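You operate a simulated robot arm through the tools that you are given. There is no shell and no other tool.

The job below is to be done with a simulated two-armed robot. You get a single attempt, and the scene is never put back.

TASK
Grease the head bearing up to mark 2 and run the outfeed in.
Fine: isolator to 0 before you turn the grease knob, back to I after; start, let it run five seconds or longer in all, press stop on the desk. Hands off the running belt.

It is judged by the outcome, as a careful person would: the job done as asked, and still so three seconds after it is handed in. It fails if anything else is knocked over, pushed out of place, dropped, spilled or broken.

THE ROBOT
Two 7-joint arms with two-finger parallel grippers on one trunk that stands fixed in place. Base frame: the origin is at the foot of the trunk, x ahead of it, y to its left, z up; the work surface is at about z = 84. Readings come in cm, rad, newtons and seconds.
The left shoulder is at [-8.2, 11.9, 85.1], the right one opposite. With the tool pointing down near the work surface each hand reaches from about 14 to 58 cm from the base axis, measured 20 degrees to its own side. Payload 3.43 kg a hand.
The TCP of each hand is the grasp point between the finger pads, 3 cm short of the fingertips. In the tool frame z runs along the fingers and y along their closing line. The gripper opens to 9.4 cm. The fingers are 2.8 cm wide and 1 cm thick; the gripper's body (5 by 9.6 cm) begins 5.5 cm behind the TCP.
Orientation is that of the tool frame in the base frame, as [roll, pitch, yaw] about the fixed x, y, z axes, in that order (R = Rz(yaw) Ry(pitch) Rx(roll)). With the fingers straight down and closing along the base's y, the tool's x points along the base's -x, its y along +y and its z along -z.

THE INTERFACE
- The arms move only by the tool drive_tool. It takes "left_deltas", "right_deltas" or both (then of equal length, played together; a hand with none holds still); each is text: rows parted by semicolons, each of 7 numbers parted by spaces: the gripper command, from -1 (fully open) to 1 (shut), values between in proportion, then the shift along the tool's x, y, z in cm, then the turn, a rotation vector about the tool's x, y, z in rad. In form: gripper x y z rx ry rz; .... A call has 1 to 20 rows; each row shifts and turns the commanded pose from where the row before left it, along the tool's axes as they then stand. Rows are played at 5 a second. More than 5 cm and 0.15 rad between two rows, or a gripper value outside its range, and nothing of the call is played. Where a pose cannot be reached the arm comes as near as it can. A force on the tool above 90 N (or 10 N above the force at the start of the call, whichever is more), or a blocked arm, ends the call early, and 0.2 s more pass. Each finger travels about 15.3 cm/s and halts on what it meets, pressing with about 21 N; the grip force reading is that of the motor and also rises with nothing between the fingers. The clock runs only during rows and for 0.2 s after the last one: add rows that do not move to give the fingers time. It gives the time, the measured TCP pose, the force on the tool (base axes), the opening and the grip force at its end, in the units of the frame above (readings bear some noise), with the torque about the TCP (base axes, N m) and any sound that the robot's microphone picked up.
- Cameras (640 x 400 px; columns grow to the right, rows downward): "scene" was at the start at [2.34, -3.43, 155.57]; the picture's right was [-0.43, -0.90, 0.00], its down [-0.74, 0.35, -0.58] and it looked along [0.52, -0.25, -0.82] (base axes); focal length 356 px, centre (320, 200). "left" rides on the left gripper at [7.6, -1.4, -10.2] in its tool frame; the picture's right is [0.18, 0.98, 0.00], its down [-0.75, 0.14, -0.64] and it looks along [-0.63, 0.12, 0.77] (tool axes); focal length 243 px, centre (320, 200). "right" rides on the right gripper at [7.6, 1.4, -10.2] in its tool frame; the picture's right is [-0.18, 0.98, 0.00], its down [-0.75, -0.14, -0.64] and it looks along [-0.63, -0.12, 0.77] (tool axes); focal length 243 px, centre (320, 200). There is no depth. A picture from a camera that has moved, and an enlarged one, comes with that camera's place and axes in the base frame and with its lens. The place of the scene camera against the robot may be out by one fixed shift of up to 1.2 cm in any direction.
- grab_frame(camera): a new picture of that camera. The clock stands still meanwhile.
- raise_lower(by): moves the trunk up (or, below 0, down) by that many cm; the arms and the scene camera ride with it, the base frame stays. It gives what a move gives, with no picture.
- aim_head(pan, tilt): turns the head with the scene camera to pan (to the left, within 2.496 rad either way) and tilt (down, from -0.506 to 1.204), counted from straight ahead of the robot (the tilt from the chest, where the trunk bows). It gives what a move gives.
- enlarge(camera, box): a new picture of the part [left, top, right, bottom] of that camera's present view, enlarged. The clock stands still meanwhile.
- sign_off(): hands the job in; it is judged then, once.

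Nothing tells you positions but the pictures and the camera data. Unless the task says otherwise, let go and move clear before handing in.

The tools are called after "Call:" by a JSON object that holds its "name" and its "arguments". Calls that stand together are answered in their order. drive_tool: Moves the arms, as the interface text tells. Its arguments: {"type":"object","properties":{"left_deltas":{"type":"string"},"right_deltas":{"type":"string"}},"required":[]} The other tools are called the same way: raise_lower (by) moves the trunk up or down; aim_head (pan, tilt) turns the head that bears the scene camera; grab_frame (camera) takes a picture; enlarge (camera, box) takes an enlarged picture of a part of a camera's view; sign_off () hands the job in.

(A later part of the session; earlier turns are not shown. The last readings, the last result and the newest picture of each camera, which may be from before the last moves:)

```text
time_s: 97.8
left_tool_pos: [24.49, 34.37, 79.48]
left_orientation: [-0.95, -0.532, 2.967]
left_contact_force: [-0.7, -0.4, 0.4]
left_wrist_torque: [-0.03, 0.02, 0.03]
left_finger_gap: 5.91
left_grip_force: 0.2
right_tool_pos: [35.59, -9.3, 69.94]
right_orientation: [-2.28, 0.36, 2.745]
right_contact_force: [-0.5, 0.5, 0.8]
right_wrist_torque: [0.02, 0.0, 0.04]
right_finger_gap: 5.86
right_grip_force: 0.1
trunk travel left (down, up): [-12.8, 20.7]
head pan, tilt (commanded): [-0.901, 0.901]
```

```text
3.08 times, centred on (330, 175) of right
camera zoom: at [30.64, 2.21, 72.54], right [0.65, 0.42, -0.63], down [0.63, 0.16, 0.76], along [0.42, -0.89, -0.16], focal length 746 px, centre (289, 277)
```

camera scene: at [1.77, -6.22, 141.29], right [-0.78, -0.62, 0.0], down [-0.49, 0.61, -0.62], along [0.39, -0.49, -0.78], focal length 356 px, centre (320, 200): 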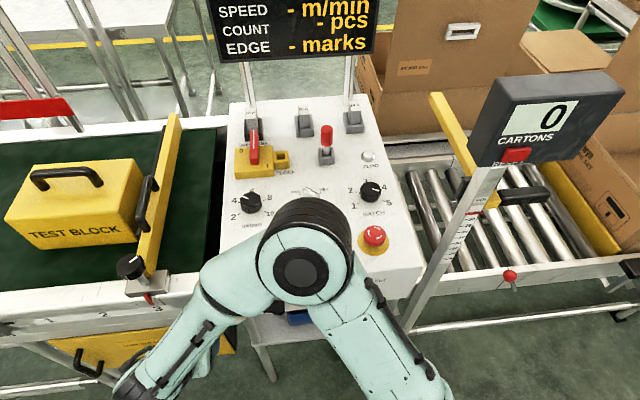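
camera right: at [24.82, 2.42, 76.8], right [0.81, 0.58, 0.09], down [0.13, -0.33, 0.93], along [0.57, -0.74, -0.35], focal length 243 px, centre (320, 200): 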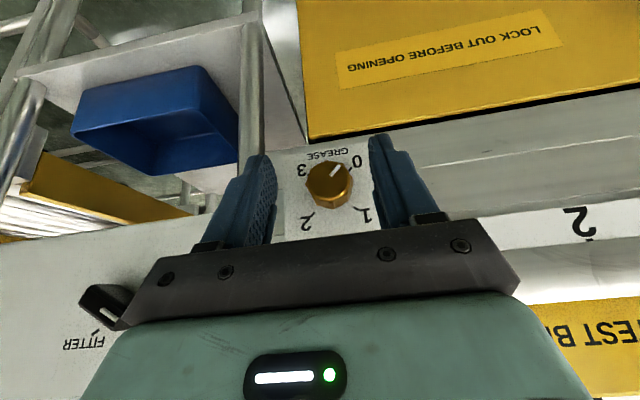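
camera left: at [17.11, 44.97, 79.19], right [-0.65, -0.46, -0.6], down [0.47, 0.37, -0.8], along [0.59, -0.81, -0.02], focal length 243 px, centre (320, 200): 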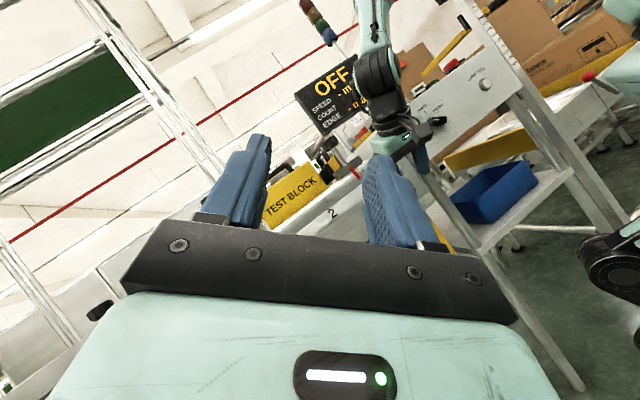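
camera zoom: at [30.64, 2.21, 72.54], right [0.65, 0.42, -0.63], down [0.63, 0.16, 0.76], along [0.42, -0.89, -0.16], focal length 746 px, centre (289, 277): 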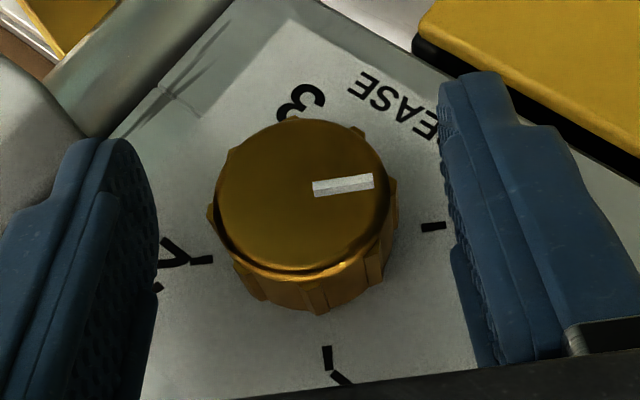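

−45° works easily. I try another 45° further back, still open.

Call:
{"name": "drive_tool", "arguments": {"right_deltas": "-0.25 0 0.149 0 0.1134 0 -0.0655; -0.25 0 0.149 0 0.1134 0 -0.0655; -0.25 0 0.149 0 0.1134 0 -0.0655; -0.25 0 0.149 0 0.1134 0 -0.0655; -0.25 0 0 0 0 0 0"}}

Call:
{"name": "enlarge", "arguments": {"camera": "right", "box": [230, 110, 430, 240]}}

Call:
{"name": "grab_frame", "arguments": {"camera": "scene"}}

```text
time_s: 99.0
left_tool_pos: [24.35, 34.47, 79.39]
left_orientation: [-0.952, -0.533, 2.969]
left_contact_force: [-0.6, -0.6, 0.4]
left_wrist_torque: [0.01, -0.01, -0.01]
left_finger_gap: 5.88
left_grip_force: 0.0
right_tool_pos: [35.83, -9.0, 69.47]
right_orientation: [-1.795, 0.129, 2.864]
right_contact_force: [0.6, 0.0, 0.0]
right_wrist_torque: [0.02, -0.01, 0.02]
right_finger_gap: 5.88
right_grip_force: 0.1
trunk travel left (down, up): [-12.8, 20.7]
head pan, tilt (commanded): [-0.901, 0.901]
```

```text
3.08 times, centred on (330, 175) of right
camera zoom: at [31.33, 2.94, 69.37], right [0.35, 0.13, -0.93], down [0.85, 0.38, 0.38], along [0.4, -0.92, 0.03], focal length 746 px, centre (289, 277)
```

zoom: 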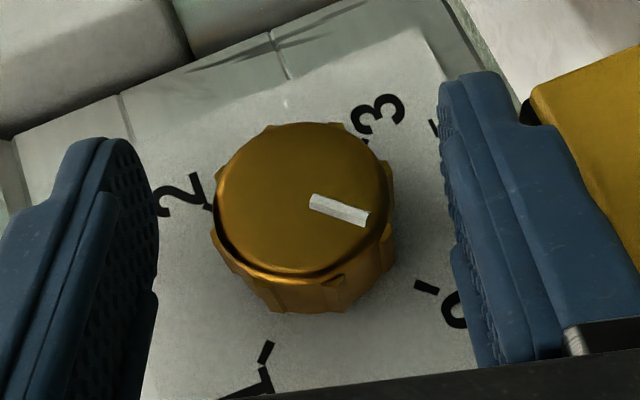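

```text
taken
camera scene: at [1.77, -6.22, 141.29], right [-0.78, -0.62, 0.0], down [-0.49, 0.61, -0.62], along [0.39, -0.49, -0.78], focal length 356 px, centre (320, 200)
```

scene: 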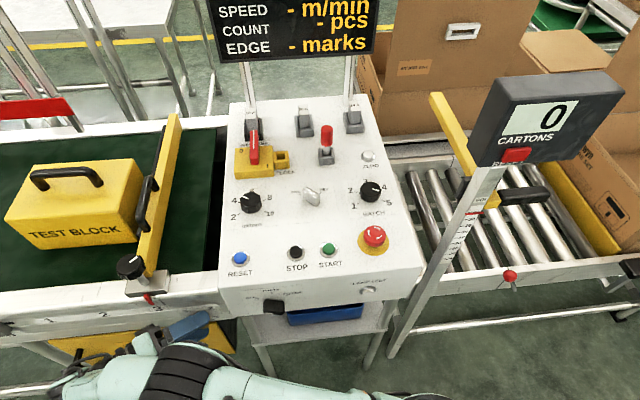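

−75° is reachable as well. I grip the knob here and will turn it clockwise by 90° (0→1) in the first stroke, then regrip for the second.

Call:
{"name": "drive_tool", "arguments": {"right_deltas": "0.2 0 0 0 0 0 0; 0.5 0 0 0 0 0 0; 1 0 0 0 0 0 0; 1 0 0 0 0 0 0"}}

Call:
{"name": "enlarge", "arguments": {"camera": "right", "box": [230, 110, 430, 240]}}

```text
time_s: 100.0
left_tool_pos: [24.44, 34.44, 79.34]
left_orientation: [-0.95, -0.533, 2.969]
left_contact_force: [-0.1, -0.2, 0.4]
left_wrist_torque: [-0.01, 0.03, -0.01]
left_finger_gap: 5.87
left_grip_force: 0.1
right_tool_pos: [35.97, -8.96, 69.31]
right_orientation: [-1.797, 0.126, 2.865]
right_contact_force: [0.5, 2.6, -16.2]
right_wrist_torque: [0.29, -0.02, 0.78]
right_finger_gap: 3.34
right_grip_force: 45.2
trunk travel left (down, up): [-12.8, 20.7]
head pan, tilt (commanded): [-0.901, 0.901]
```

```text
3.08 times, centred on (330, 175) of right
camera zoom: at [31.34, 2.94, 69.26], right [0.35, 0.13, -0.93], down [0.85, 0.38, 0.38], along [0.4, -0.92, 0.02], focal length 746 px, centre (289, 277)
```

zoom: 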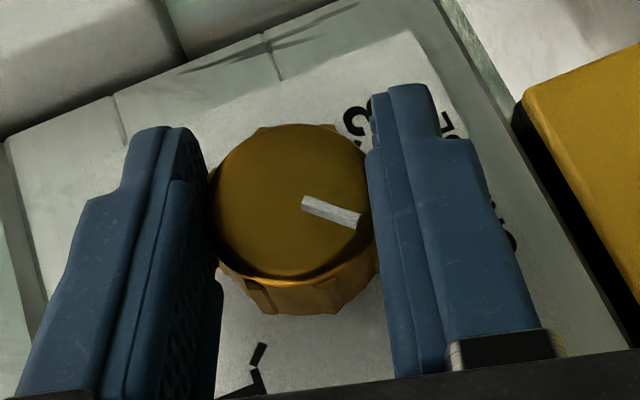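

The knob is held (gap 3.34 cm) but with 16 N sideways, meaning the hand is about 0.25 cm off along the jaw line. I relieve that, then turn the first few steps and watch the force.

Call:
{"name": "drive_tool", "arguments": {"right_deltas": "1 0 0.2 0 0 0 0; 1 0 0 0 0 0 0"}}

Call:
{"name": "drive_tool", "arguments": {"right_deltas": "1 0 -0.149 0 -0.1134 0 0.0655; 1 0 -0.149 0 -0.1134 0 0.0655; 1 0 0 0 0 0 0"}}

Call:
{"name": "enlarge", "arguments": {"camera": "right", "box": [230, 110, 430, 240]}}

```text
time_s: 100.5
left_tool_pos: [24.53, 34.39, 79.45]
left_orientation: [-0.952, -0.531, 2.968]
left_contact_force: [-0.8, -0.4, -0.7]
left_wrist_torque: [0.0, 0.02, 0.01]
left_finger_gap: 5.87
left_grip_force: 0.1
right_tool_pos: [35.92, -9.01, 69.19]
right_orientation: [-1.796, 0.129, 2.862]
right_contact_force: [-4.1, -1.5, -4.7]
right_wrist_torque: [0.36, 0.22, 0.04]
right_finger_gap: 3.31
right_grip_force: 45.0
trunk travel left (down, up): [-12.8, 20.7]
head pan, tilt (commanded): [-0.901, 0.901]
```

```text
time_s: 101.3
left_tool_pos: [24.42, 34.4, 79.51]
left_orientation: [-0.951, -0.531, 2.969]
left_contact_force: [0.5, -0.3, -0.5]
left_wrist_torque: [-0.01, 0.05, 0.01]
left_finger_gap: 5.89
left_grip_force: 0.0
right_tool_pos: [35.94, -9.12, 69.52]
right_orientation: [-2.033, 0.252, 2.818]
right_contact_force: [-5.0, 1.1, -0.6]
right_wrist_torque: [0.32, 0.35, -0.95]
right_finger_gap: 3.33
right_grip_force: 44.8
trunk travel left (down, up): [-12.8, 20.7]
head pan, tilt (commanded): [-0.901, 0.901]
```

```text
3.08 times, centred on (330, 175) of right
camera zoom: at [31.16, 2.76, 70.85], right [0.52, 0.29, -0.81], down [0.76, 0.29, 0.59], along [0.4, -0.91, -0.07], focal length 746 px, centre (289, 277)
```

zoom: 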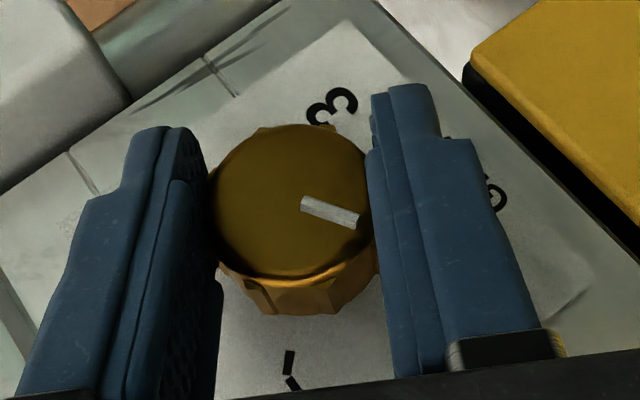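

The knob turns with the hand (pointer fixed in view, plate rotating, moving from 0 toward 1) with small forces. I continue the stroke.

Call:
{"name": "drive_tool", "arguments": {"right_deltas": "1 0 -0.149 0 -0.1134 0 0.0655; 1 0 -0.149 0 -0.1134 0 0.0655; 1 0 -0.149 0 -0.1134 0 0.0655; 1 0 -0.149 0 -0.1134 0 0.0655; 1 0 0 0 0 0 0"}}

Call:
{"name": "enlarge", "arguments": {"camera": "right", "box": [230, 110, 430, 240]}}

```text
time_s: 102.5
left_tool_pos: [24.27, 34.42, 79.38]
left_orientation: [-0.954, -0.531, 2.968]
left_contact_force: [-0.3, -0.8, 0.0]
left_wrist_torque: [-0.01, -0.01, -0.02]
left_finger_gap: 5.91
left_grip_force: 0.0
right_tool_pos: [35.63, -9.36, 69.93]
right_orientation: [-2.553, 0.449, 2.635]
right_contact_force: [-6.6, -3.0, -4.8]
right_wrist_torque: [-0.29, -0.2, 0.23]
right_finger_gap: 3.3
right_grip_force: 44.7
trunk travel left (down, up): [-12.8, 20.7]
head pan, tilt (commanded): [-0.901, 0.901]
```

```text
3.08 times, centred on (330, 175) of right
camera zoom: at [29.92, 1.54, 73.65], right [0.75, 0.52, -0.41], down [0.48, 0.01, 0.88], along [0.46, -0.85, -0.24], focal length 746 px, centre (289, 277)
```

zoom: 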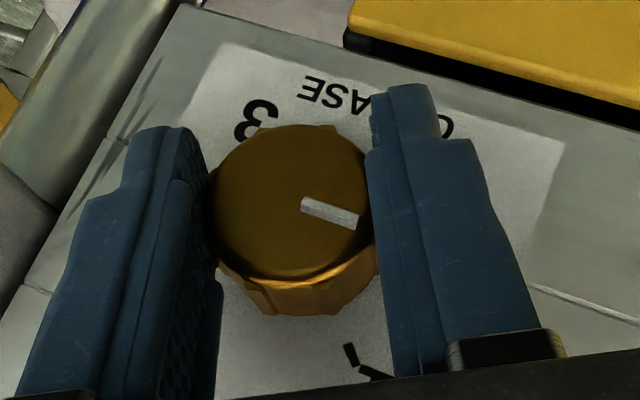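

Half of the first quarter is done with low force. I go on to 90°.

Call:
{"name": "drive_tool", "arguments": {"right_deltas": "1 0 -0.14 0 -0.1134 0 0.0655; 1 0 -0.14 0 -0.1134 0 0.0655; 1 0 -0.14 0 -0.1134 0 0.0655; 1 0 -0.14 0 -0.1134 0 0.0655; 1 0 -0.14 0 -0.1134 0 0.0655; 1 0 -0.14 0 -0.1134 0 0.0655; 1 0 0 0 0 0 0"}}

Call:
{"name": "enlarge", "arguments": {"camera": "right", "box": [230, 110, 430, 240]}}

```text
time_s: 104.2
left_tool_pos: [24.47, 34.28, 79.43]
left_orientation: [-0.953, -0.531, 2.968]
left_contact_force: [-0.2, 0.9, 0.2]
left_wrist_torque: [0.01, 0.0, -0.01]
left_finger_gap: 5.89
left_grip_force: 0.1
right_tool_pos: [34.97, -9.94, 70.0]
right_orientation: [2.843, 0.501, 2.207]
right_contact_force: [-7.7, -2.1, -15.0]
right_wrist_torque: [0.03, 0.24, -0.02]
right_finger_gap: 3.34
right_grip_force: 45.3
trunk travel left (down, up): [-12.8, 20.7]
head pan, tilt (commanded): [-0.901, 0.901]
```

```text
3.08 times, centred on (330, 175) of right
camera zoom: at [26.67, -1.65, 75.39], right [0.77, 0.54, 0.34], down [-0.03, -0.5, 0.86], along [0.64, -0.67, -0.37], focal length 746 px, centre (289, 277)
```

zoom: 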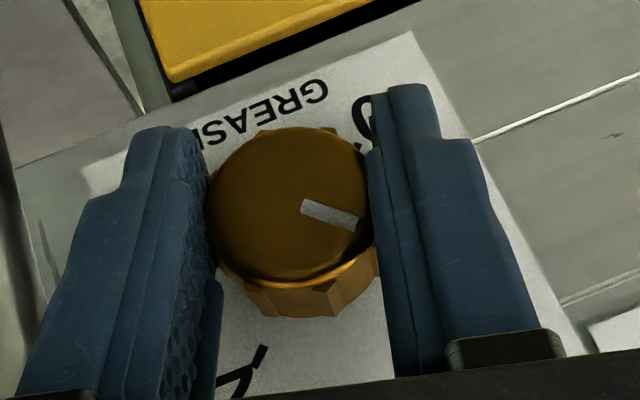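

The plate has rotated exactly a quarter in the hand's view, so the pointer is at 1. I open the fingers, check the pointer, and swing the hand back for the second stroke.

Call:
{"name": "drive_tool", "arguments": {"right_deltas": "0.2 0 0 0 0 0 0; -0.25 0 0 0 0 0 0; -0.25 0 0 0 0 0 0; -0.25 0 0 0 0 0 0"}}

Call:
{"name": "enlarge", "arguments": {"camera": "right", "box": [230, 110, 430, 240]}}

```text
time_s: 105.2
left_tool_pos: [24.26, 34.4, 79.31]
left_orientation: [-0.951, -0.532, 2.968]
left_contact_force: [-0.3, 0.1, -1.4]
left_wrist_torque: [-0.01, 0.02, -0.01]
left_finger_gap: 5.87
left_grip_force: 0.0
right_tool_pos: [34.94, -9.82, 70.03]
right_orientation: [2.84, 0.504, 2.208]
right_contact_force: [-0.5, 0.1, -0.1]
right_wrist_torque: [0.01, -0.02, 0.01]
right_finger_gap: 5.88
right_grip_force: 0.0
trunk travel left (down, up): [-12.8, 20.7]
head pan, tilt (commanded): [-0.901, 0.901]
```

```text
3.08 times, centred on (330, 175) of right
camera zoom: at [26.75, -1.62, 75.42], right [0.77, 0.54, 0.34], down [-0.03, -0.5, 0.86], along [0.64, -0.67, -0.37], focal length 746 px, centre (289, 277)
```

zoom: 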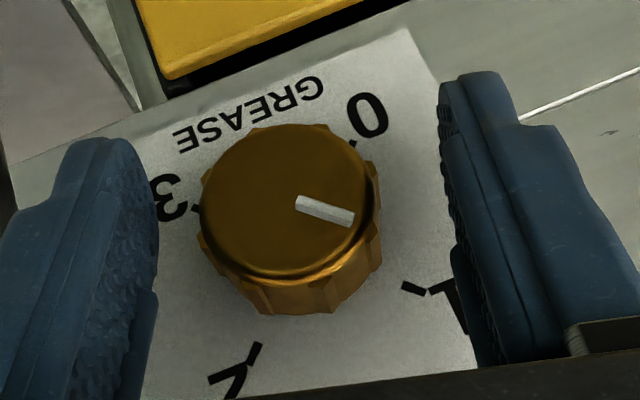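

The pointer is right on 1. I swing the open hand back by 90°, ready to grip for the second quarter turn.

Call:
{"name": "drive_tool", "arguments": {"right_deltas": "-0.25 0 0.144 0 0.1134 0 -0.0655; -0.25 0 0.144 0 0.1134 0 -0.0655; -0.25 0 0.144 0 0.1134 0 -0.0655; -0.25 0 0.144 0 0.1134 0 -0.0655; -0.25 0 0.144 0 0.1134 0 -0.0655; -0.25 0 0.144 0 0.1134 0 -0.0655; -0.25 0 0.144 0 0.1134 0 -0.0655; -0.25 0 0.144 0 0.1134 0 -0.0655; -0.25 0 0.144 0 0.1134 0 -0.0655; -0.25 0 0.144 0 0.1134 0 -0.0655; -0.25 0 0.144 0 0.1134 0 -0.0655; -0.25 0 0.144 0 0.1134 0 -0.0655; -0.25 0 0 0 0 0 0"}}

Call:
{"name": "enlarge", "arguments": {"camera": "right", "box": [230, 110, 430, 240]}}

```text
time_s: 108.0
left_tool_pos: [24.4, 34.41, 79.45]
left_orientation: [-0.951, -0.532, 2.968]
left_contact_force: [0.5, -0.4, 0.6]
left_wrist_torque: [-0.02, 0.03, -0.01]
left_finger_gap: 5.89
left_grip_force: 0.1
right_tool_pos: [35.99, -8.9, 69.58]
right_orientation: [-1.797, 0.126, 2.864]
right_contact_force: [-0.1, 0.2, -0.2]
right_wrist_torque: [0.0, 0.01, 0.0]
right_finger_gap: 5.9
right_grip_force: 0.0
trunk travel left (down, up): [-12.8, 20.7]
head pan, tilt (commanded): [-0.901, 0.901]
```

```text
3.08 times, centred on (330, 175) of right
camera zoom: at [31.44, 3.02, 69.41], right [0.35, 0.13, -0.93], down [0.85, 0.38, 0.37], along [0.4, -0.92, 0.03], focal length 746 px, centre (289, 277)
```

zoom: 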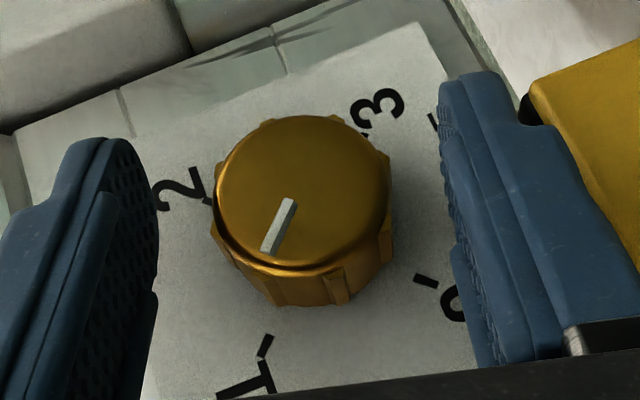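

The pointer stays on 1. I centre the hand on the knob axis (about 0.35 cm correction) and grip again.

Call:
{"name": "drive_tool", "arguments": {"right_deltas": "-0.25 0.1 0.34 0.17 0 0 0; -0.25 0 0 0 0 0 0; 0.3 0 0 0 0 0 0; 1 0 0 0 0 0 0; 1 0 0 0 0 0 0; 1 0 0 0 0 0 0"}}

Call:
{"name": "enlarge", "arguments": {"camera": "right", "box": [230, 110, 430, 240]}}

```text
time_s: 109.3
left_tool_pos: [24.35, 34.34, 79.45]
left_orientation: [-0.952, -0.529, 2.969]
left_contact_force: [0.2, 0.0, 0.5]
left_wrist_torque: [-0.01, 0.0, 0.03]
left_finger_gap: 5.87
left_grip_force: 0.1
right_tool_pos: [35.85, -9.03, 69.19]
right_orientation: [-1.796, 0.133, 2.864]
right_contact_force: [-1.2, -4.3, 20.4]
right_wrist_torque: [-0.48, -0.16, -0.88]
right_finger_gap: 3.33
right_grip_force: 44.7
trunk travel left (down, up): [-12.8, 20.7]
head pan, tilt (commanded): [-0.901, 0.901]
```

```text
3.08 times, centred on (330, 175) of right
camera zoom: at [31.34, 2.91, 69.14], right [0.36, 0.13, -0.93], down [0.85, 0.38, 0.38], along [0.4, -0.92, 0.03], focal length 746 px, centre (289, 277)
```

zoom: 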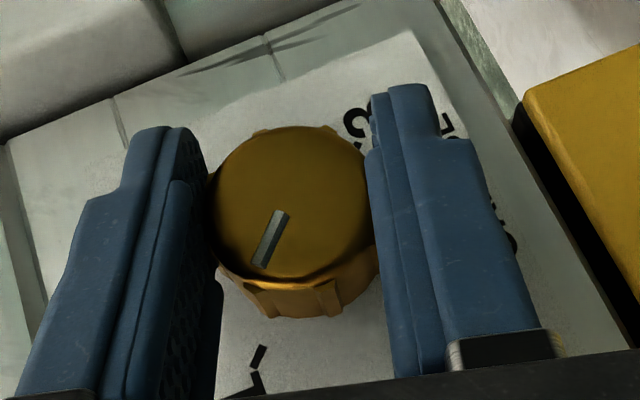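

I relieve the sideways force (0.3 cm back) and turn the first half of the second quarter.

Call:
{"name": "drive_tool", "arguments": {"right_deltas": "1 0 -0.3 0 0 0 0; 1 0 0 0 0 0 0; 1 0 -0.144 0 -0.1134 0 0.0655; 1 0 -0.144 0 -0.1134 0 0.0655; 1 0 -0.144 0 -0.1134 0 0.0655; 1 0 -0.144 0 -0.1134 0 0.0655; 1 0 -0.144 0 -0.1134 0 0.0655; 1 0 -0.144 0 -0.1134 0 0.0655; 1 0 0 0 0 0 0"}}

Call:
{"name": "enlarge", "arguments": {"camera": "right", "box": [230, 110, 430, 240]}}

```text
time_s: 111.3
left_tool_pos: [24.45, 34.32, 79.43]
left_orientation: [-0.953, -0.533, 2.969]
left_contact_force: [-0.2, 0.5, 0.9]
left_wrist_torque: [0.0, 0.02, 0.02]
left_finger_gap: 5.88
left_grip_force: 0.1
right_tool_pos: [35.53, -9.36, 69.82]
right_orientation: [-2.554, 0.445, 2.636]
right_contact_force: [0.7, -1.8, -20.2]
right_wrist_torque: [0.08, -0.08, 0.42]
right_finger_gap: 3.33
right_grip_force: 45.1
trunk travel left (down, up): [-12.8, 20.7]
head pan, tilt (commanded): [-0.901, 0.901]
```

```text
3.08 times, centred on (330, 175) of right
camera zoom: at [29.9, 1.52, 73.64], right [0.75, 0.52, -0.41], down [0.48, 0.01, 0.88], along [0.46, -0.85, -0.25], focal length 746 px, centre (289, 277)
```

zoom: 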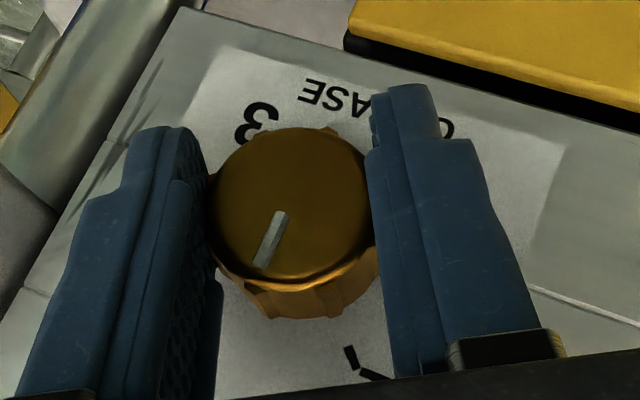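

Good so far; I relieve the 20 N vertical load a little and finish the quarter turn to mark 2.

Call:
{"name": "drive_tool", "arguments": {"right_deltas": "1 0.1 0.12 0.18 0 0 0; 1 0 -0.144 0 -0.1134 0 0.0655; 1 0 -0.144 0 -0.1134 0 0.0655; 1 0 -0.144 0 -0.1134 0 0.0655; 1 0 -0.144 0 -0.1134 0 0.0655; 1 0 -0.144 0 -0.1134 0 0.0655; 1 0 -0.144 0 -0.1134 0 0.0655; 1 0 0 0 0 0 0"}}

Call:
{"name": "enlarge", "arguments": {"camera": "right", "box": [230, 110, 430, 240]}}

```text
time_s: 113.2
left_tool_pos: [24.38, 34.51, 79.48]
left_orientation: [-0.951, -0.53, 2.97]
left_contact_force: [0.4, 0.1, -0.3]
left_wrist_torque: [0.02, 0.0, -0.03]
left_finger_gap: 5.91
left_grip_force: 0.0
right_tool_pos: [34.89, -9.82, 70.14]
right_orientation: [2.842, 0.505, 2.209]
right_contact_force: [-4.7, 3.9, 6.0]
right_wrist_torque: [-0.49, -0.52, 0.05]
right_finger_gap: 3.32
right_grip_force: 45.0
trunk travel left (down, up): [-12.8, 20.7]
head pan, tilt (commanded): [-0.901, 0.901]
```

```text
3.08 times, centred on (330, 175) of right
camera zoom: at [26.65, -1.66, 75.29], right [0.77, 0.54, 0.34], down [-0.03, -0.5, 0.86], along [0.64, -0.67, -0.37], focal length 746 px, centre (289, 277)
```

zoom: 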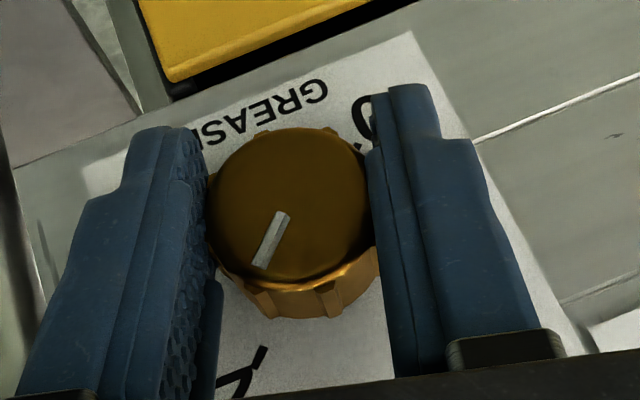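

The pointer lines up with the tick of 2. I open the fingers and verify.

Call:
{"name": "drive_tool", "arguments": {"right_deltas": "0.2 0 0 0 0 0 0; -0.25 0 0 0 0 0 0; -0.25 0 0 0 0 0 0; -0.25 0 0 0 0 0 0"}}

Call:
{"name": "enlarge", "arguments": {"camera": "right", "box": [230, 110, 430, 240]}}

```text
time_s: 114.2
left_tool_pos: [24.43, 34.36, 79.43]
left_orientation: [-0.95, -0.532, 2.969]
left_contact_force: [0.0, -0.1, -0.5]
left_wrist_torque: [0.04, 0.03, -0.01]
left_finger_gap: 5.88
left_grip_force: 0.1
right_tool_pos: [35.01, -9.94, 69.95]
right_orientation: [2.843, 0.504, 2.208]
right_contact_force: [0.4, -0.2, 0.7]
right_wrist_torque: [-0.01, -0.01, -0.02]
right_finger_gap: 5.89
right_grip_force: 0.0
trunk travel left (down, up): [-12.8, 20.7]
head pan, tilt (commanded): [-0.901, 0.901]
```

```text
3.08 times, centred on (330, 175) of right
camera zoom: at [26.71, -1.68, 75.26], right [0.77, 0.54, 0.34], down [-0.03, -0.5, 0.86], along [0.64, -0.68, -0.37], focal length 746 px, centre (289, 277)
```

zoom: 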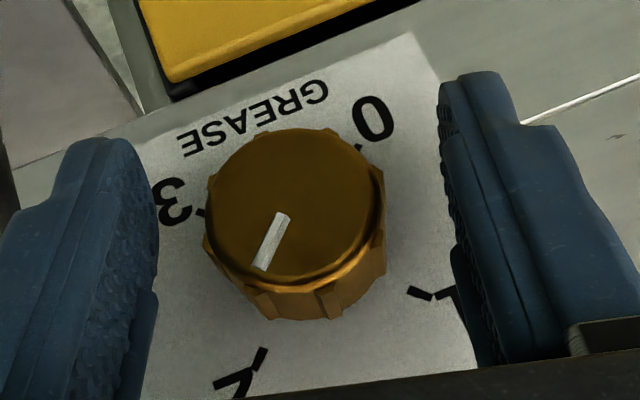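

It looks right. I withdraw straight back from the knob and look at it head-on to check the exact angle.

Call:
{"name": "drive_tool", "arguments": {"right_deltas": "-0.25 2.2 0 -1.27 0 0 0; -0.25 2.2 0 -1.27 0 0 0; -0.25 2.2 0 -1.27 0 0 0; -0.25 0 0 0 0 0 0"}}

Call:
{"name": "enlarge", "arguments": {"camera": "right", "box": [260, 120, 420, 230]}}

Call:
{"name": "grab_frame", "arguments": {"camera": "right"}}

```text
time_s: 115.2
left_tool_pos: [24.39, 34.49, 79.36]
left_orientation: [-0.951, -0.533, 2.97]
left_contact_force: [0.1, 0.1, -0.8]
left_wrist_torque: [0.0, 0.0, 0.01]
left_finger_gap: 5.88
left_grip_force: 0.0
right_tool_pos: [29.52, -4.53, 70.02]
right_orientation: [2.842, 0.507, 2.209]
right_contact_force: [0.3, 0.0, -0.1]
right_wrist_torque: [0.02, 0.01, -0.02]
right_finger_gap: 5.88
right_grip_force: 0.0
trunk travel left (down, up): [-12.8, 20.7]
head pan, tilt (commanded): [-0.901, 0.901]
```

```text
3.64 times, centred on (340, 175) of right
camera zoom: at [21.26, 3.71, 75.32], right [0.77, 0.54, 0.34], down [-0.03, -0.5, 0.87], along [0.64, -0.68, -0.37], focal length 882 px, centre (247, 291)
```

zoom: 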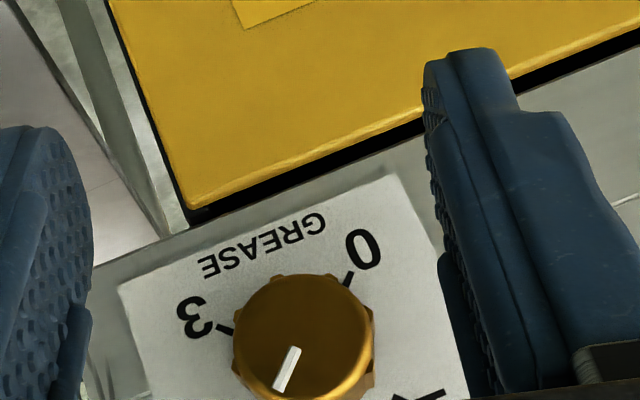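

```text
taken
camera right: at [21.26, 3.71, 75.32], right [0.77, 0.54, 0.34], down [-0.03, -0.5, 0.87], along [0.64, -0.68, -0.37], focal length 243 px, centre (320, 200)
```

right: 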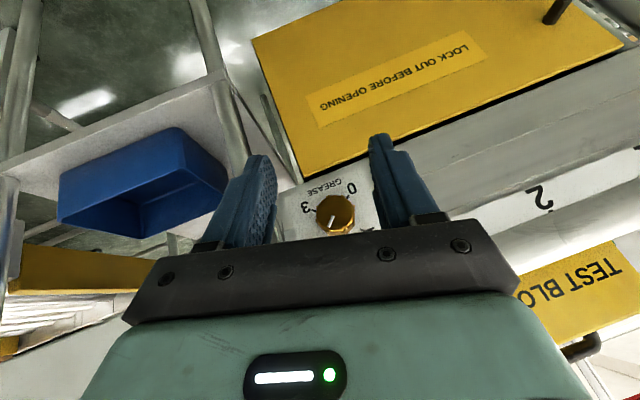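

The pointer sits on the 0–2 diagonal, pointing at 2. Greasing is done; now I take the right hand up and back over the desk for the isolator.

Call:
{"name": "drive_tool", "arguments": {"right_deltas": "-0.25 0 0 0 0.1134 0 -0.0655; -0.25 0 0 0 0.1134 0 -0.0655; -0.25 -2.17 0 -3.75 0 0 0; -0.25 -2.17 0 -3.75 0 0 0; -0.25 -2.17 0 -3.75 0 0 0; -0.25 -2.17 0 -3.75 0 0 0; -0.25 -2.17 0 -3.75 0 0 0; -0.25 -2.17 0 -3.75 0 0 0; -0.25 0 0 0 0 0 0"}}

Call:
{"name": "grab_frame", "arguments": {"camera": "right"}}

Call:
{"name": "enlarge", "arguments": {"camera": "right", "box": [240, 0, 440, 120]}}

```text
time_s: 116.4
left_tool_pos: [24.39, 34.39, 79.36]
left_orientation: [-0.951, -0.532, 2.967]
left_contact_force: [-0.4, -0.9, -0.3]
left_wrist_torque: [-0.01, -0.01, 0.02]
left_finger_gap: 5.88
left_grip_force: 0.0
right_tool_pos: [30.93, -11.04, 80.77]
right_orientation: [-3.042, 0.531, 2.235]
right_contact_force: [-0.2, 1.1, 0.6]
right_wrist_torque: [-0.02, -0.02, -0.01]
right_finger_gap: 5.86
right_grip_force: 0.1
trunk travel left (down, up): [-12.8, 20.7]
head pan, tilt (commanded): [-0.901, 0.901]
stopped in row 6 (right hand): the arm was blocked; the commanded pose is now the measured one
```

```text
taken
camera right: at [25.6, -0.47, 85.66], right [0.9, 0.44, 0.01], down [0.14, -0.3, 0.94], along [0.42, -0.85, -0.33], focal length 243 px, centre (320, 200)
```

right: 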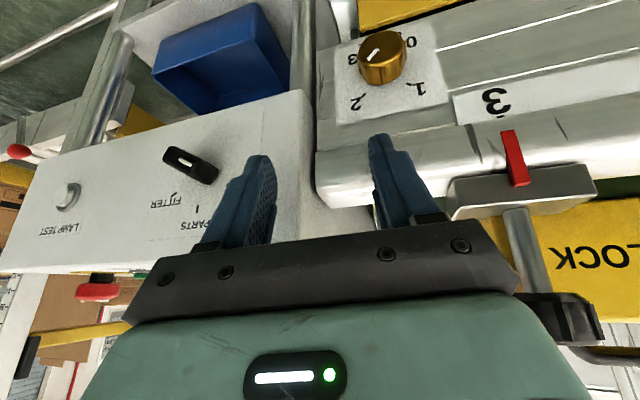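

```text
3.20 times, centred on (340, 60) of right
camera zoom: at [25.6, -0.47, 85.66], right [0.9, 0.44, 0.01], down [0.14, -0.3, 0.94], along [0.42, -0.85, -0.33], focal length 776 px, centre (256, 648)
```

zoom: 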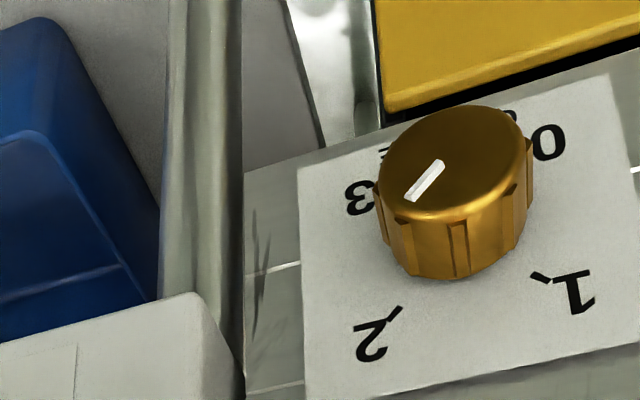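

The arm reports being blocked on the way up. I stop and look at what the arm touches.

Call:
{"name": "grab_frame", "arguments": {"camera": "scene"}}

Call:
{"name": "grab_frame", "arguments": {"camera": "left"}}

Call:
{"name": "aim_head", "arguments": {"pan": -0.4, "tilt": 1.2}}

Call:
{"name": "grab_frame", "arguments": {"camera": "scene"}}

```text
taken
camera scene: at [1.78, -6.2, 141.29], right [-0.78, -0.62, 0.0], down [-0.49, 0.61, -0.62], along [0.39, -0.49, -0.78], focal length 356 px, centre (320, 200)
```

scene: 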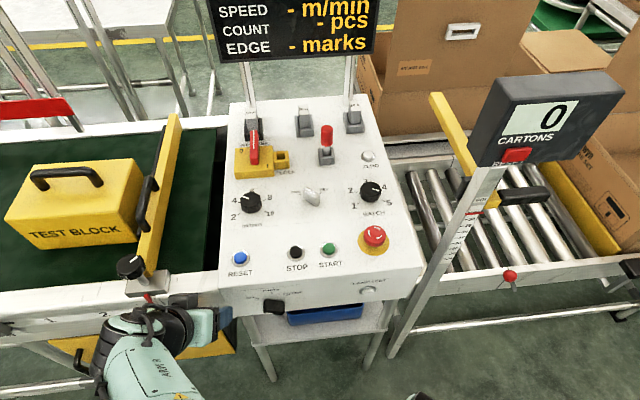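

```text
taken
camera left: at [17.11, 44.99, 79.18], right [-0.65, -0.46, -0.6], down [0.47, 0.37, -0.8], along [0.59, -0.81, -0.02], focal length 243 px, centre (320, 200)
```

left: 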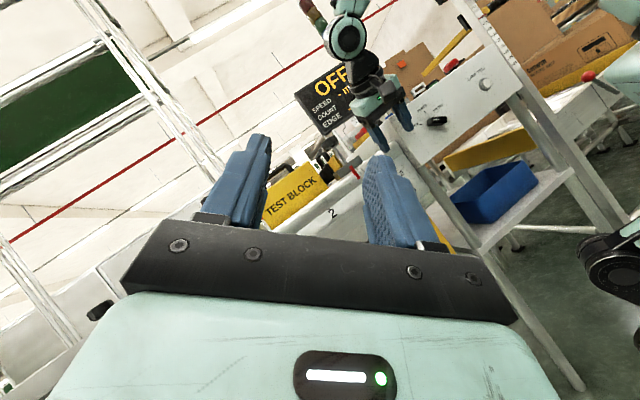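

```text
time_s: 117.4
left_tool_pos: [24.44, 34.34, 79.43]
left_orientation: [-0.95, -0.533, 2.97]
left_contact_force: [-0.1, -0.8, -0.2]
left_wrist_torque: [-0.01, 0.05, 0.03]
left_finger_gap: 5.89
left_grip_force: 0.0
right_tool_pos: [30.89, -11.1, 80.85]
right_orientation: [-3.045, 0.532, 2.234]
right_contact_force: [-0.4, 0.7, -0.2]
right_wrist_torque: [0.02, -0.03, -0.01]
right_finger_gap: 5.86
right_grip_force: 0.0
trunk travel left (down, up): [-12.8, 20.7]
head pan, tilt (commanded): [-0.4, 1.201]
```

```text
taken
camera scene: at [2.23, -2.49, 139.31], right [-0.39, -0.92, 0.0], down [-0.86, 0.36, -0.36], along [0.33, -0.14, -0.93], focal length 356 px, centre (320, 200)
```

scene: 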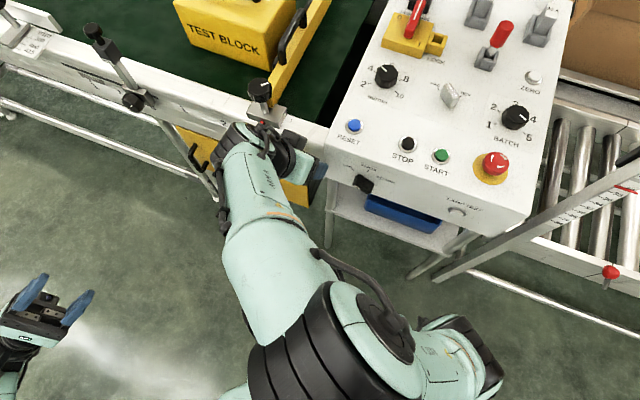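

The raised elbow again presses near the robot's own chest; nothing in the scene is touched. I raise the trunk instead, which lifts the hand without changing the arm's shape.

Call:
{"name": "raise_lower", "arguments": {"by": 17}}

Call:
{"name": "grab_frame", "arguments": {"camera": "scene"}}

Call:
{"name": "grab_frame", "arguments": {"camera": "right"}}

```text
time_s: 119.3
left_tool_pos: [24.28, 34.33, 96.4]
left_orientation: [-0.952, -0.531, 2.97]
left_contact_force: [-0.8, -0.4, 0.3]
left_wrist_torque: [0.04, -0.03, 0.01]
left_finger_gap: 5.86
left_grip_force: 0.1
right_tool_pos: [30.89, -11.55, 97.67]
right_orientation: [-3.041, 0.525, 2.224]
right_contact_force: [0.8, 0.3, -0.2]
right_wrist_torque: [0.03, -0.04, 0.0]
right_finger_gap: 5.89
right_grip_force: 0.0
trunk travel left (down, up): [-29.8, 3.7]
head pan, tilt (commanded): [-0.4, 1.201]
```

```text
taken
camera scene: at [0.84, -2.47, 156.59], right [-0.39, -0.92, 0.0], down [-0.86, 0.36, -0.36], along [0.33, -0.14, -0.93], focal length 356 px, centre (320, 200)
```

scene: 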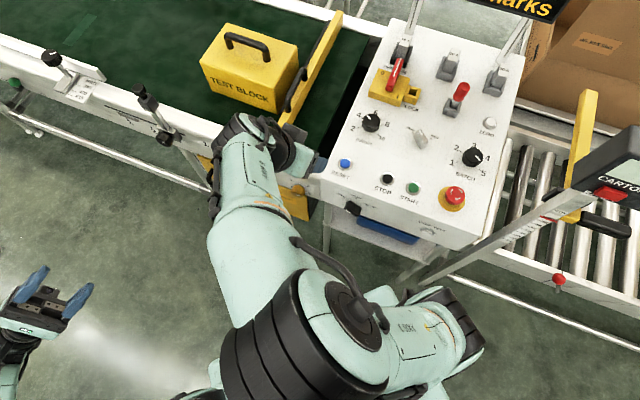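

```text
taken
camera right: at [25.73, -0.91, 102.55], right [0.9, 0.43, 0.01], down [0.14, -0.31, 0.94], along [0.41, -0.85, -0.33], focal length 243 px, centre (320, 200)
```

right: 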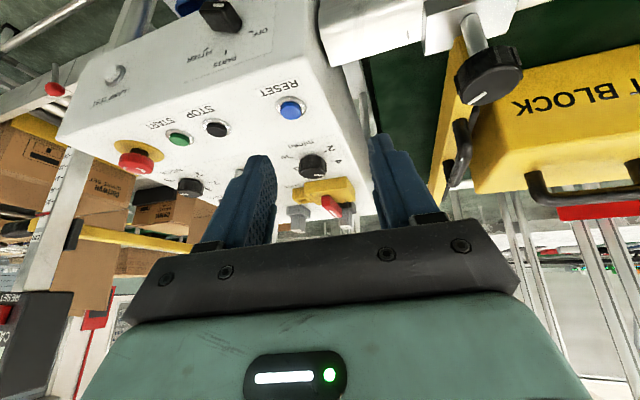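

The hand is now above desk height. I straighten the hand, close the fingers, and move out over the desk toward the isolator, so the elbow swings back to the side.

Call:
{"name": "drive_tool", "arguments": {"right_deltas": "1 0 0 0 -0.051 0.0729 -0.0442; 1 0 0 0 -0.051 0.0729 -0.0442; 1 0 0 0 -0.051 0.0729 -0.0442; 1 -3.7 -1.46 0.22 0 0 0; 1 -3.7 -1.46 0.22 0 0 0; 1 -3.7 -1.46 0.22 0 0 0; 1 -3.7 -1.46 0.22 0 0 0; 1 -3.7 -1.46 0.22 0 0 0; 1 -3.7 -1.46 0.22 0 0 0; 1 0 0 0 0 0 0"}}

Call:
{"name": "grab_frame", "arguments": {"camera": "scene"}}

Call:
{"name": "grab_frame", "arguments": {"camera": "right"}}

```text
time_s: 121.5
left_tool_pos: [24.34, 34.38, 96.52]
left_orientation: [-0.952, -0.532, 2.969]
left_contact_force: [0.8, -0.7, 0.2]
left_wrist_torque: [-0.01, 0.0, -0.03]
left_finger_gap: 5.89
left_grip_force: 0.1
right_tool_pos: [40.4, -32.47, 103.22]
right_orientation: [3.137, 0.307, 2.369]
right_contact_force: [-0.6, 0.1, -0.3]
right_wrist_torque: [-0.02, 0.0, 0.01]
right_finger_gap: 0.02
right_grip_force: 20.8
trunk travel left (down, up): [-29.8, 3.7]
head pan, tilt (commanded): [-0.4, 1.201]
```

```text
taken
camera scene: at [0.92, -2.43, 156.6], right [-0.39, -0.92, 0.0], down [-0.86, 0.36, -0.36], along [0.33, -0.14, -0.93], focal length 356 px, centre (320, 200)
```

scene: 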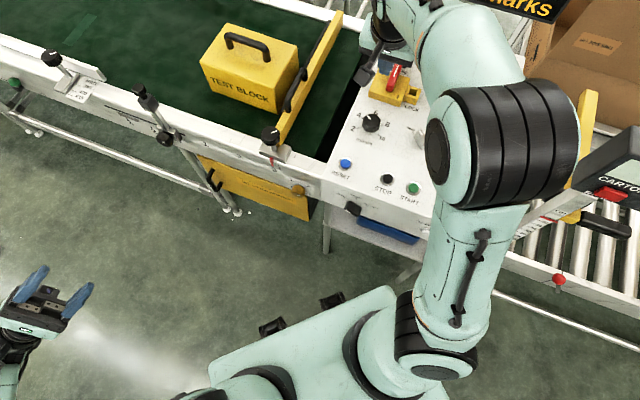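

```text
taken
camera right: at [33.82, -24.35, 110.79], right [0.81, 0.58, 0.06], down [0.28, -0.47, 0.84], along [0.52, -0.66, -0.54], focal length 243 px, centre (320, 200)
```

right: 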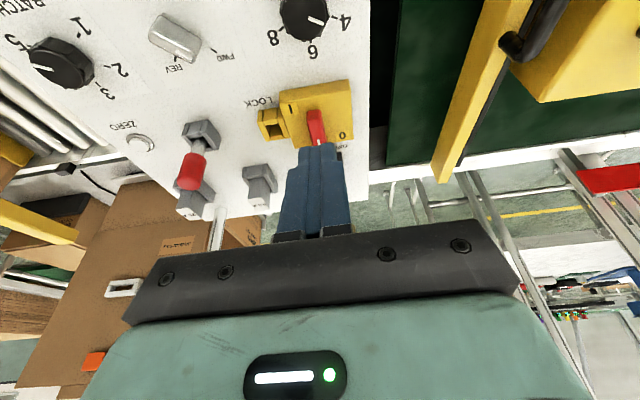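

I am above the isolator. The lever stands at 0 (pointing away); to bring it back to I, I must push it from its left side to the right. I move to a hover point left of the lever.

Call:
{"name": "drive_tool", "arguments": {"right_deltas": "1 -2.98 0.66 3.43 0 0 0; 1 -2.98 0.66 3.43 0 0 0; 1 -2.98 0.66 3.43 0 0 0; 1 0 0 0 0 0 0"}}

Call:
{"name": "enlarge", "arguments": {"camera": "right", "box": [200, 40, 440, 240]}}

```text
time_s: 122.5
left_tool_pos: [24.32, 34.39, 96.49]
left_orientation: [-0.951, -0.531, 2.967]
left_contact_force: [0.7, 0.0, 0.2]
left_wrist_torque: [0.01, -0.02, 0.04]
left_finger_gap: 5.88
left_grip_force: 0.2
right_tool_pos: [50.03, -39.03, 96.24]
right_orientation: [3.138, 0.306, 2.371]
right_contact_force: [-0.1, 0.0, 0.5]
right_wrist_torque: [-0.03, 0.01, 0.02]
right_finger_gap: 0.01
right_grip_force: 20.9
trunk travel left (down, up): [-29.8, 3.7]
head pan, tilt (commanded): [-0.4, 1.201]
```

```text
2.00 times, centred on (320, 140) of right
camera zoom: at [43.47, -30.88, 103.61], right [0.81, 0.58, 0.06], down [0.28, -0.47, 0.84], along [0.52, -0.66, -0.54], focal length 485 px, centre (320, 320)
```

zoom: 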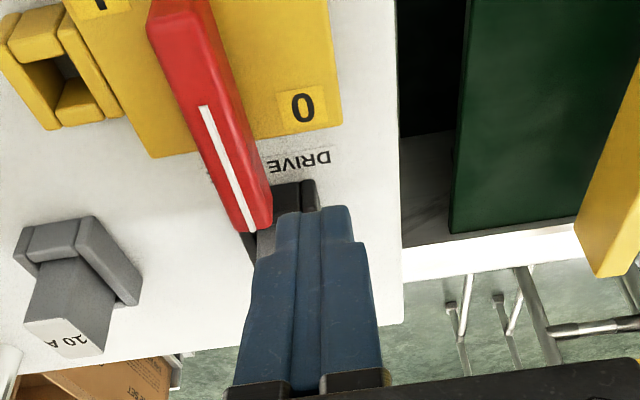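

The point below lies on the 0 label, 1.5 cm left of the lever. I descend to lever height.

Call:
{"name": "drive_tool", "arguments": {"right_deltas": "1 0.59 0 1.91 0 0 0; 1 0.59 0 1.91 0 0 0; 1 0.59 0 1.91 0 0 0; 1 0 0 0 0 0 0"}}

Call:
{"name": "enlarge", "arguments": {"camera": "right", "box": [220, 60, 440, 240]}}

```text
time_s: 123.5
left_tool_pos: [24.35, 34.42, 96.5]
left_orientation: [-0.951, -0.533, 2.969]
left_contact_force: [0.6, 0.2, -0.6]
left_wrist_torque: [-0.01, -0.02, 0.0]
left_finger_gap: 5.9
left_grip_force: 0.1
right_tool_pos: [50.02, -38.97, 90.08]
right_orientation: [3.139, 0.306, 2.37]
right_contact_force: [-0.3, 0.1, 0.3]
right_wrist_torque: [-0.01, 0.0, 0.0]
right_finger_gap: 0.0
right_grip_force: 21.7
trunk travel left (down, up): [-29.8, 3.7]
head pan, tilt (commanded): [-0.4, 1.201]
```

```text
2.22 times, centred on (330, 150) of right
camera zoom: at [43.55, -30.89, 97.58], right [0.81, 0.58, 0.06], down [0.28, -0.47, 0.84], along [0.52, -0.66, -0.54], focal length 539 px, centre (298, 311)
```

zoom: 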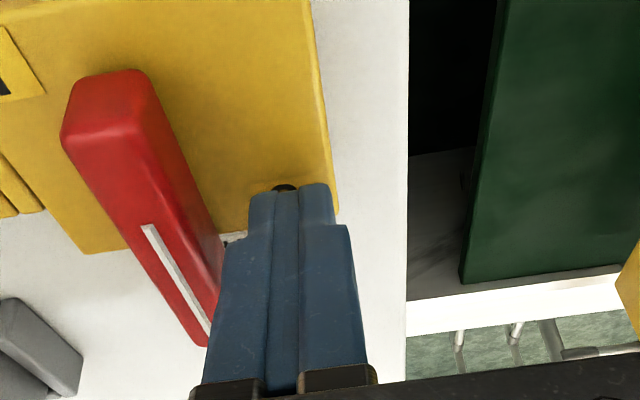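

The fingertips are left of the lever. I push it along the arc back toward I, first half.

Call:
{"name": "drive_tool", "arguments": {"right_deltas": "1 -0.03 -1.12 0.01 0 0 0; 1 -0.38 -0.8 0.12 0 0 0; 1 -0.24 -0.77 0.07 0 0 0; 1 0 -0.88 0 0 0 0; 1 0 0 0 0 0 0"}}

Call:
{"name": "enlarge", "arguments": {"camera": "right", "box": [220, 60, 440, 240]}}

```text
time_s: 124.7
left_tool_pos: [24.4, 34.4, 96.36]
left_orientation: [-0.953, -0.531, 2.969]
left_contact_force: [-0.5, -0.1, 0.6]
left_wrist_torque: [0.01, 0.02, 0.03]
left_finger_gap: 5.9
left_grip_force: 0.0
right_tool_pos: [48.09, -41.99, 90.07]
right_orientation: [3.139, 0.304, 2.371]
right_contact_force: [0.3, -1.3, 0.1]
right_wrist_torque: [0.02, 0.0, -0.01]
right_finger_gap: 0.01
right_grip_force: 20.6
trunk travel left (down, up): [-29.8, 3.7]
head pan, tilt (commanded): [-0.4, 1.201]
```

```text
2.22 times, centred on (330, 150) of right
camera zoom: at [41.55, -33.97, 97.56], right [0.81, 0.58, 0.06], down [0.28, -0.47, 0.84], along [0.52, -0.66, -0.54], focal length 539 px, centre (298, 311)
```

zoom: 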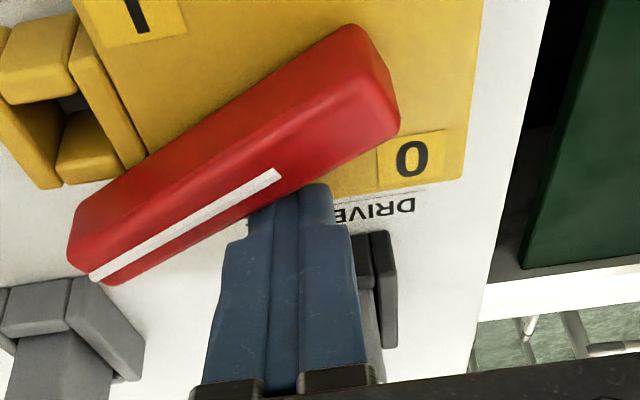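

The lever follows. I complete the arc to I.

Call:
{"name": "drive_tool", "arguments": {"right_deltas": "1 0.21 -0.8 -0.065 0 0 0; 1 0.41 -0.75 -0.127 0 0 0; 1 0.525 -0.6 -0.16 0 0 0; 1 0 0 0 0 0 0"}}

Call:
{"name": "enlarge", "arguments": {"camera": "right", "box": [220, 60, 440, 240]}}

Call:
{"name": "aim_head", "arguments": {"pan": -0.4, "tilt": 0.9}}

Call:
{"name": "grab_frame", "arguments": {"camera": "scene"}}

```text
time_s: 125.7
left_tool_pos: [24.64, 34.24, 96.41]
left_orientation: [-0.954, -0.534, 2.968]
left_contact_force: [0.0, 0.5, 0.7]
left_wrist_torque: [0.0, 0.0, 0.0]
left_finger_gap: 5.87
left_grip_force: 0.0
right_tool_pos: [46.22, -42.98, 90.22]
right_orientation: [3.135, 0.316, 2.369]
right_contact_force: [27.5, -13.4, 4.9]
right_wrist_torque: [-0.19, -0.33, -0.2]
right_finger_gap: 0.0
right_grip_force: 20.7
trunk travel left (down, up): [-29.8, 3.7]
head pan, tilt (commanded): [-0.4, 1.201]
```

```text
2.22 times, centred on (330, 150) of right
camera zoom: at [39.67, -34.81, 97.65], right [0.81, 0.58, 0.06], down [0.27, -0.47, 0.84], along [0.52, -0.67, -0.53], focal length 539 px, centre (298, 311)
```

zoom: 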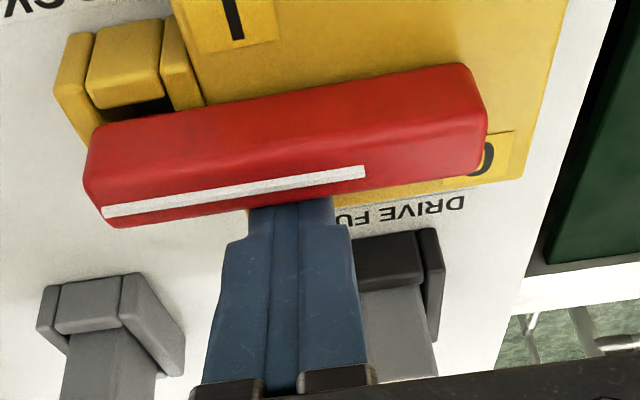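

```text
time_s: 126.5
left_tool_pos: [24.58, 34.4, 96.44]
left_orientation: [-0.953, -0.534, 2.97]
left_contact_force: [-0.6, 0.5, 0.6]
left_wrist_torque: [-0.03, 0.02, -0.01]
left_finger_gap: 5.86
left_grip_force: 0.0
right_tool_pos: [46.14, -42.87, 90.25]
right_orientation: [3.135, 0.318, 2.37]
right_contact_force: [26.7, -13.5, 11.4]
right_wrist_torque: [-0.12, -0.3, -0.16]
right_finger_gap: 0.0
right_grip_force: 20.6
trunk travel left (down, up): [-29.8, 3.7]
head pan, tilt (commanded): [-0.4, 0.901]
```

```text
taken
camera scene: at [3.03, -3.35, 158.58], right [-0.39, -0.92, 0.0], down [-0.72, 0.31, -0.62], along [0.57, -0.24, -0.79], focal length 356 px, centre (320, 200)
```

scene: 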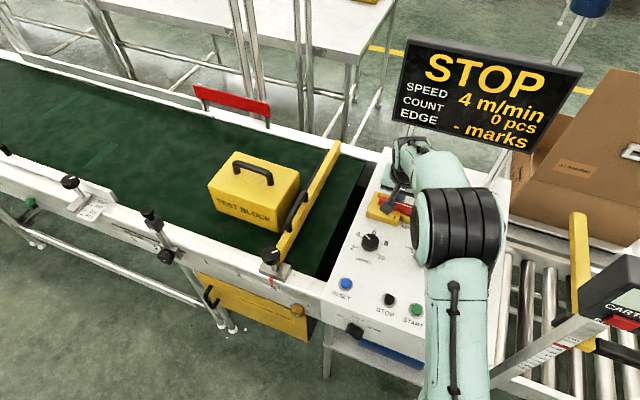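

Lever is back at I against its stop, and the display shows STOP 4 m/min. I back off the lever, lift, set the hand upright and move over to the START button at about (20.7, -33.1).

Call:
{"name": "drive_tool", "arguments": {"right_deltas": "1 -0.6 0 0.2 0 0 0; 1 -0.4 0 0.1 0 0 0; 1 -1.18 0 -3.82 0 0 0; 1 -1.18 0 -3.82 0 0 0; 1 0 0 0 0 0 0"}}

Call:
{"name": "enlarge", "arguments": {"camera": "right", "box": [200, 0, 440, 200]}}

```text
time_s: 127.7
left_tool_pos: [24.37, 34.44, 96.55]
left_orientation: [-0.951, -0.531, 2.969]
left_contact_force: [0.4, -0.1, -0.3]
left_wrist_torque: [0.0, -0.03, -0.01]
left_finger_gap: 5.86
left_grip_force: 0.0
right_tool_pos: [46.44, -43.52, 98.15]
right_orientation: [3.14, 0.304, 2.37]
right_contact_force: [0.0, 0.5, 0.3]
right_wrist_torque: [-0.03, -0.01, 0.01]
right_finger_gap: 0.0
right_grip_force: 21.2
trunk travel left (down, up): [-29.8, 3.7]
head pan, tilt (commanded): [-0.4, 0.901]
```

```text
2.00 times, centred on (320, 100) of right
camera zoom: at [39.91, -35.36, 105.64], right [0.81, 0.58, 0.06], down [0.28, -0.47, 0.84], along [0.51, -0.66, -0.54], focal length 485 px, centre (320, 400)
```

zoom: 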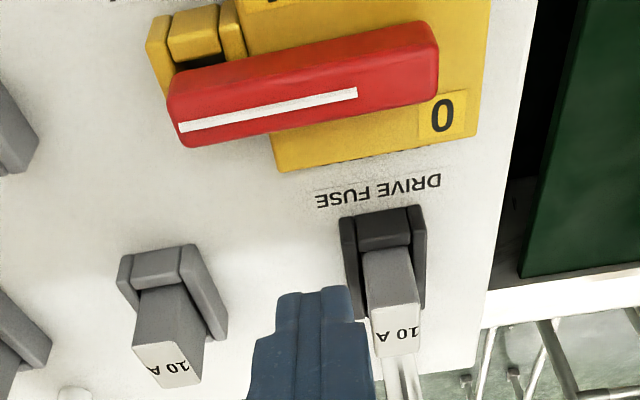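

Lever at I and released. I now turn the hand upright and travel over to START, staying high above the controls.

Call:
{"name": "drive_tool", "arguments": {"right_deltas": "1 0 0 -1 0 0.102 0; 1 0 0 -1 0 0.102 0; 1 0 0 0 0 0.102 0; 1 3.64 -1.59 0.4 0 0 0; 1 3.64 -1.59 0.4 0 0 0; 1 3.64 -1.59 0.4 0 0 0; 1 3.64 -1.59 0.4 0 0 0; 1 3.64 -1.59 0.4 0 0 0; 1 3.64 -1.59 0.4 0 0 0; 1 3.64 -1.59 0.4 0 0 0; 1 0 0 0 0 0 0"}}

Call:
{"name": "grab_frame", "arguments": {"camera": "right"}}

Call:
{"name": "grab_frame", "arguments": {"camera": "scene"}}

```text
time_s: 130.1
left_tool_pos: [24.5, 34.4, 96.47]
left_orientation: [-0.952, -0.534, 2.968]
left_contact_force: [0.3, 0.1, -0.3]
left_wrist_torque: [-0.03, -0.01, 0.0]
left_finger_gap: 5.89
left_grip_force: 0.0
right_tool_pos: [20.07, -33.31, 97.2]
right_orientation: [3.14, 0.0, 2.371]
right_contact_force: [0.3, -0.5, 0.1]
right_wrist_torque: [-0.01, 0.01, -0.01]
right_finger_gap: 0.0
right_grip_force: 21.6
trunk travel left (down, up): [-29.8, 3.7]
head pan, tilt (commanded): [-0.4, 0.901]
```

```text
taken
camera right: at [15.57, -27.12, 107.45], right [0.82, 0.58, 0.0], down [0.44, -0.63, 0.64], along [0.37, -0.52, -0.77], focal length 243 px, centre (320, 200)
```

right: 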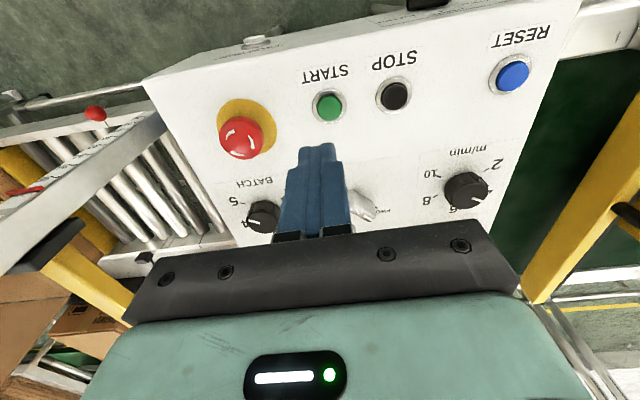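

```text
taken
camera scene: at [2.81, -3.26, 158.59], right [-0.39, -0.92, 0.0], down [-0.72, 0.3, -0.62], along [0.57, -0.24, -0.78], focal length 356 px, centre (320, 200)
```

scene: 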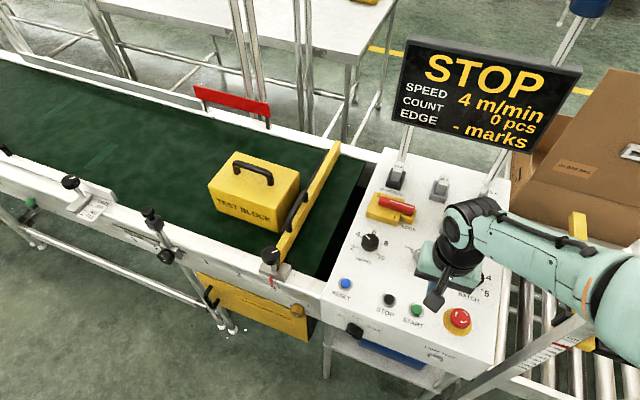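

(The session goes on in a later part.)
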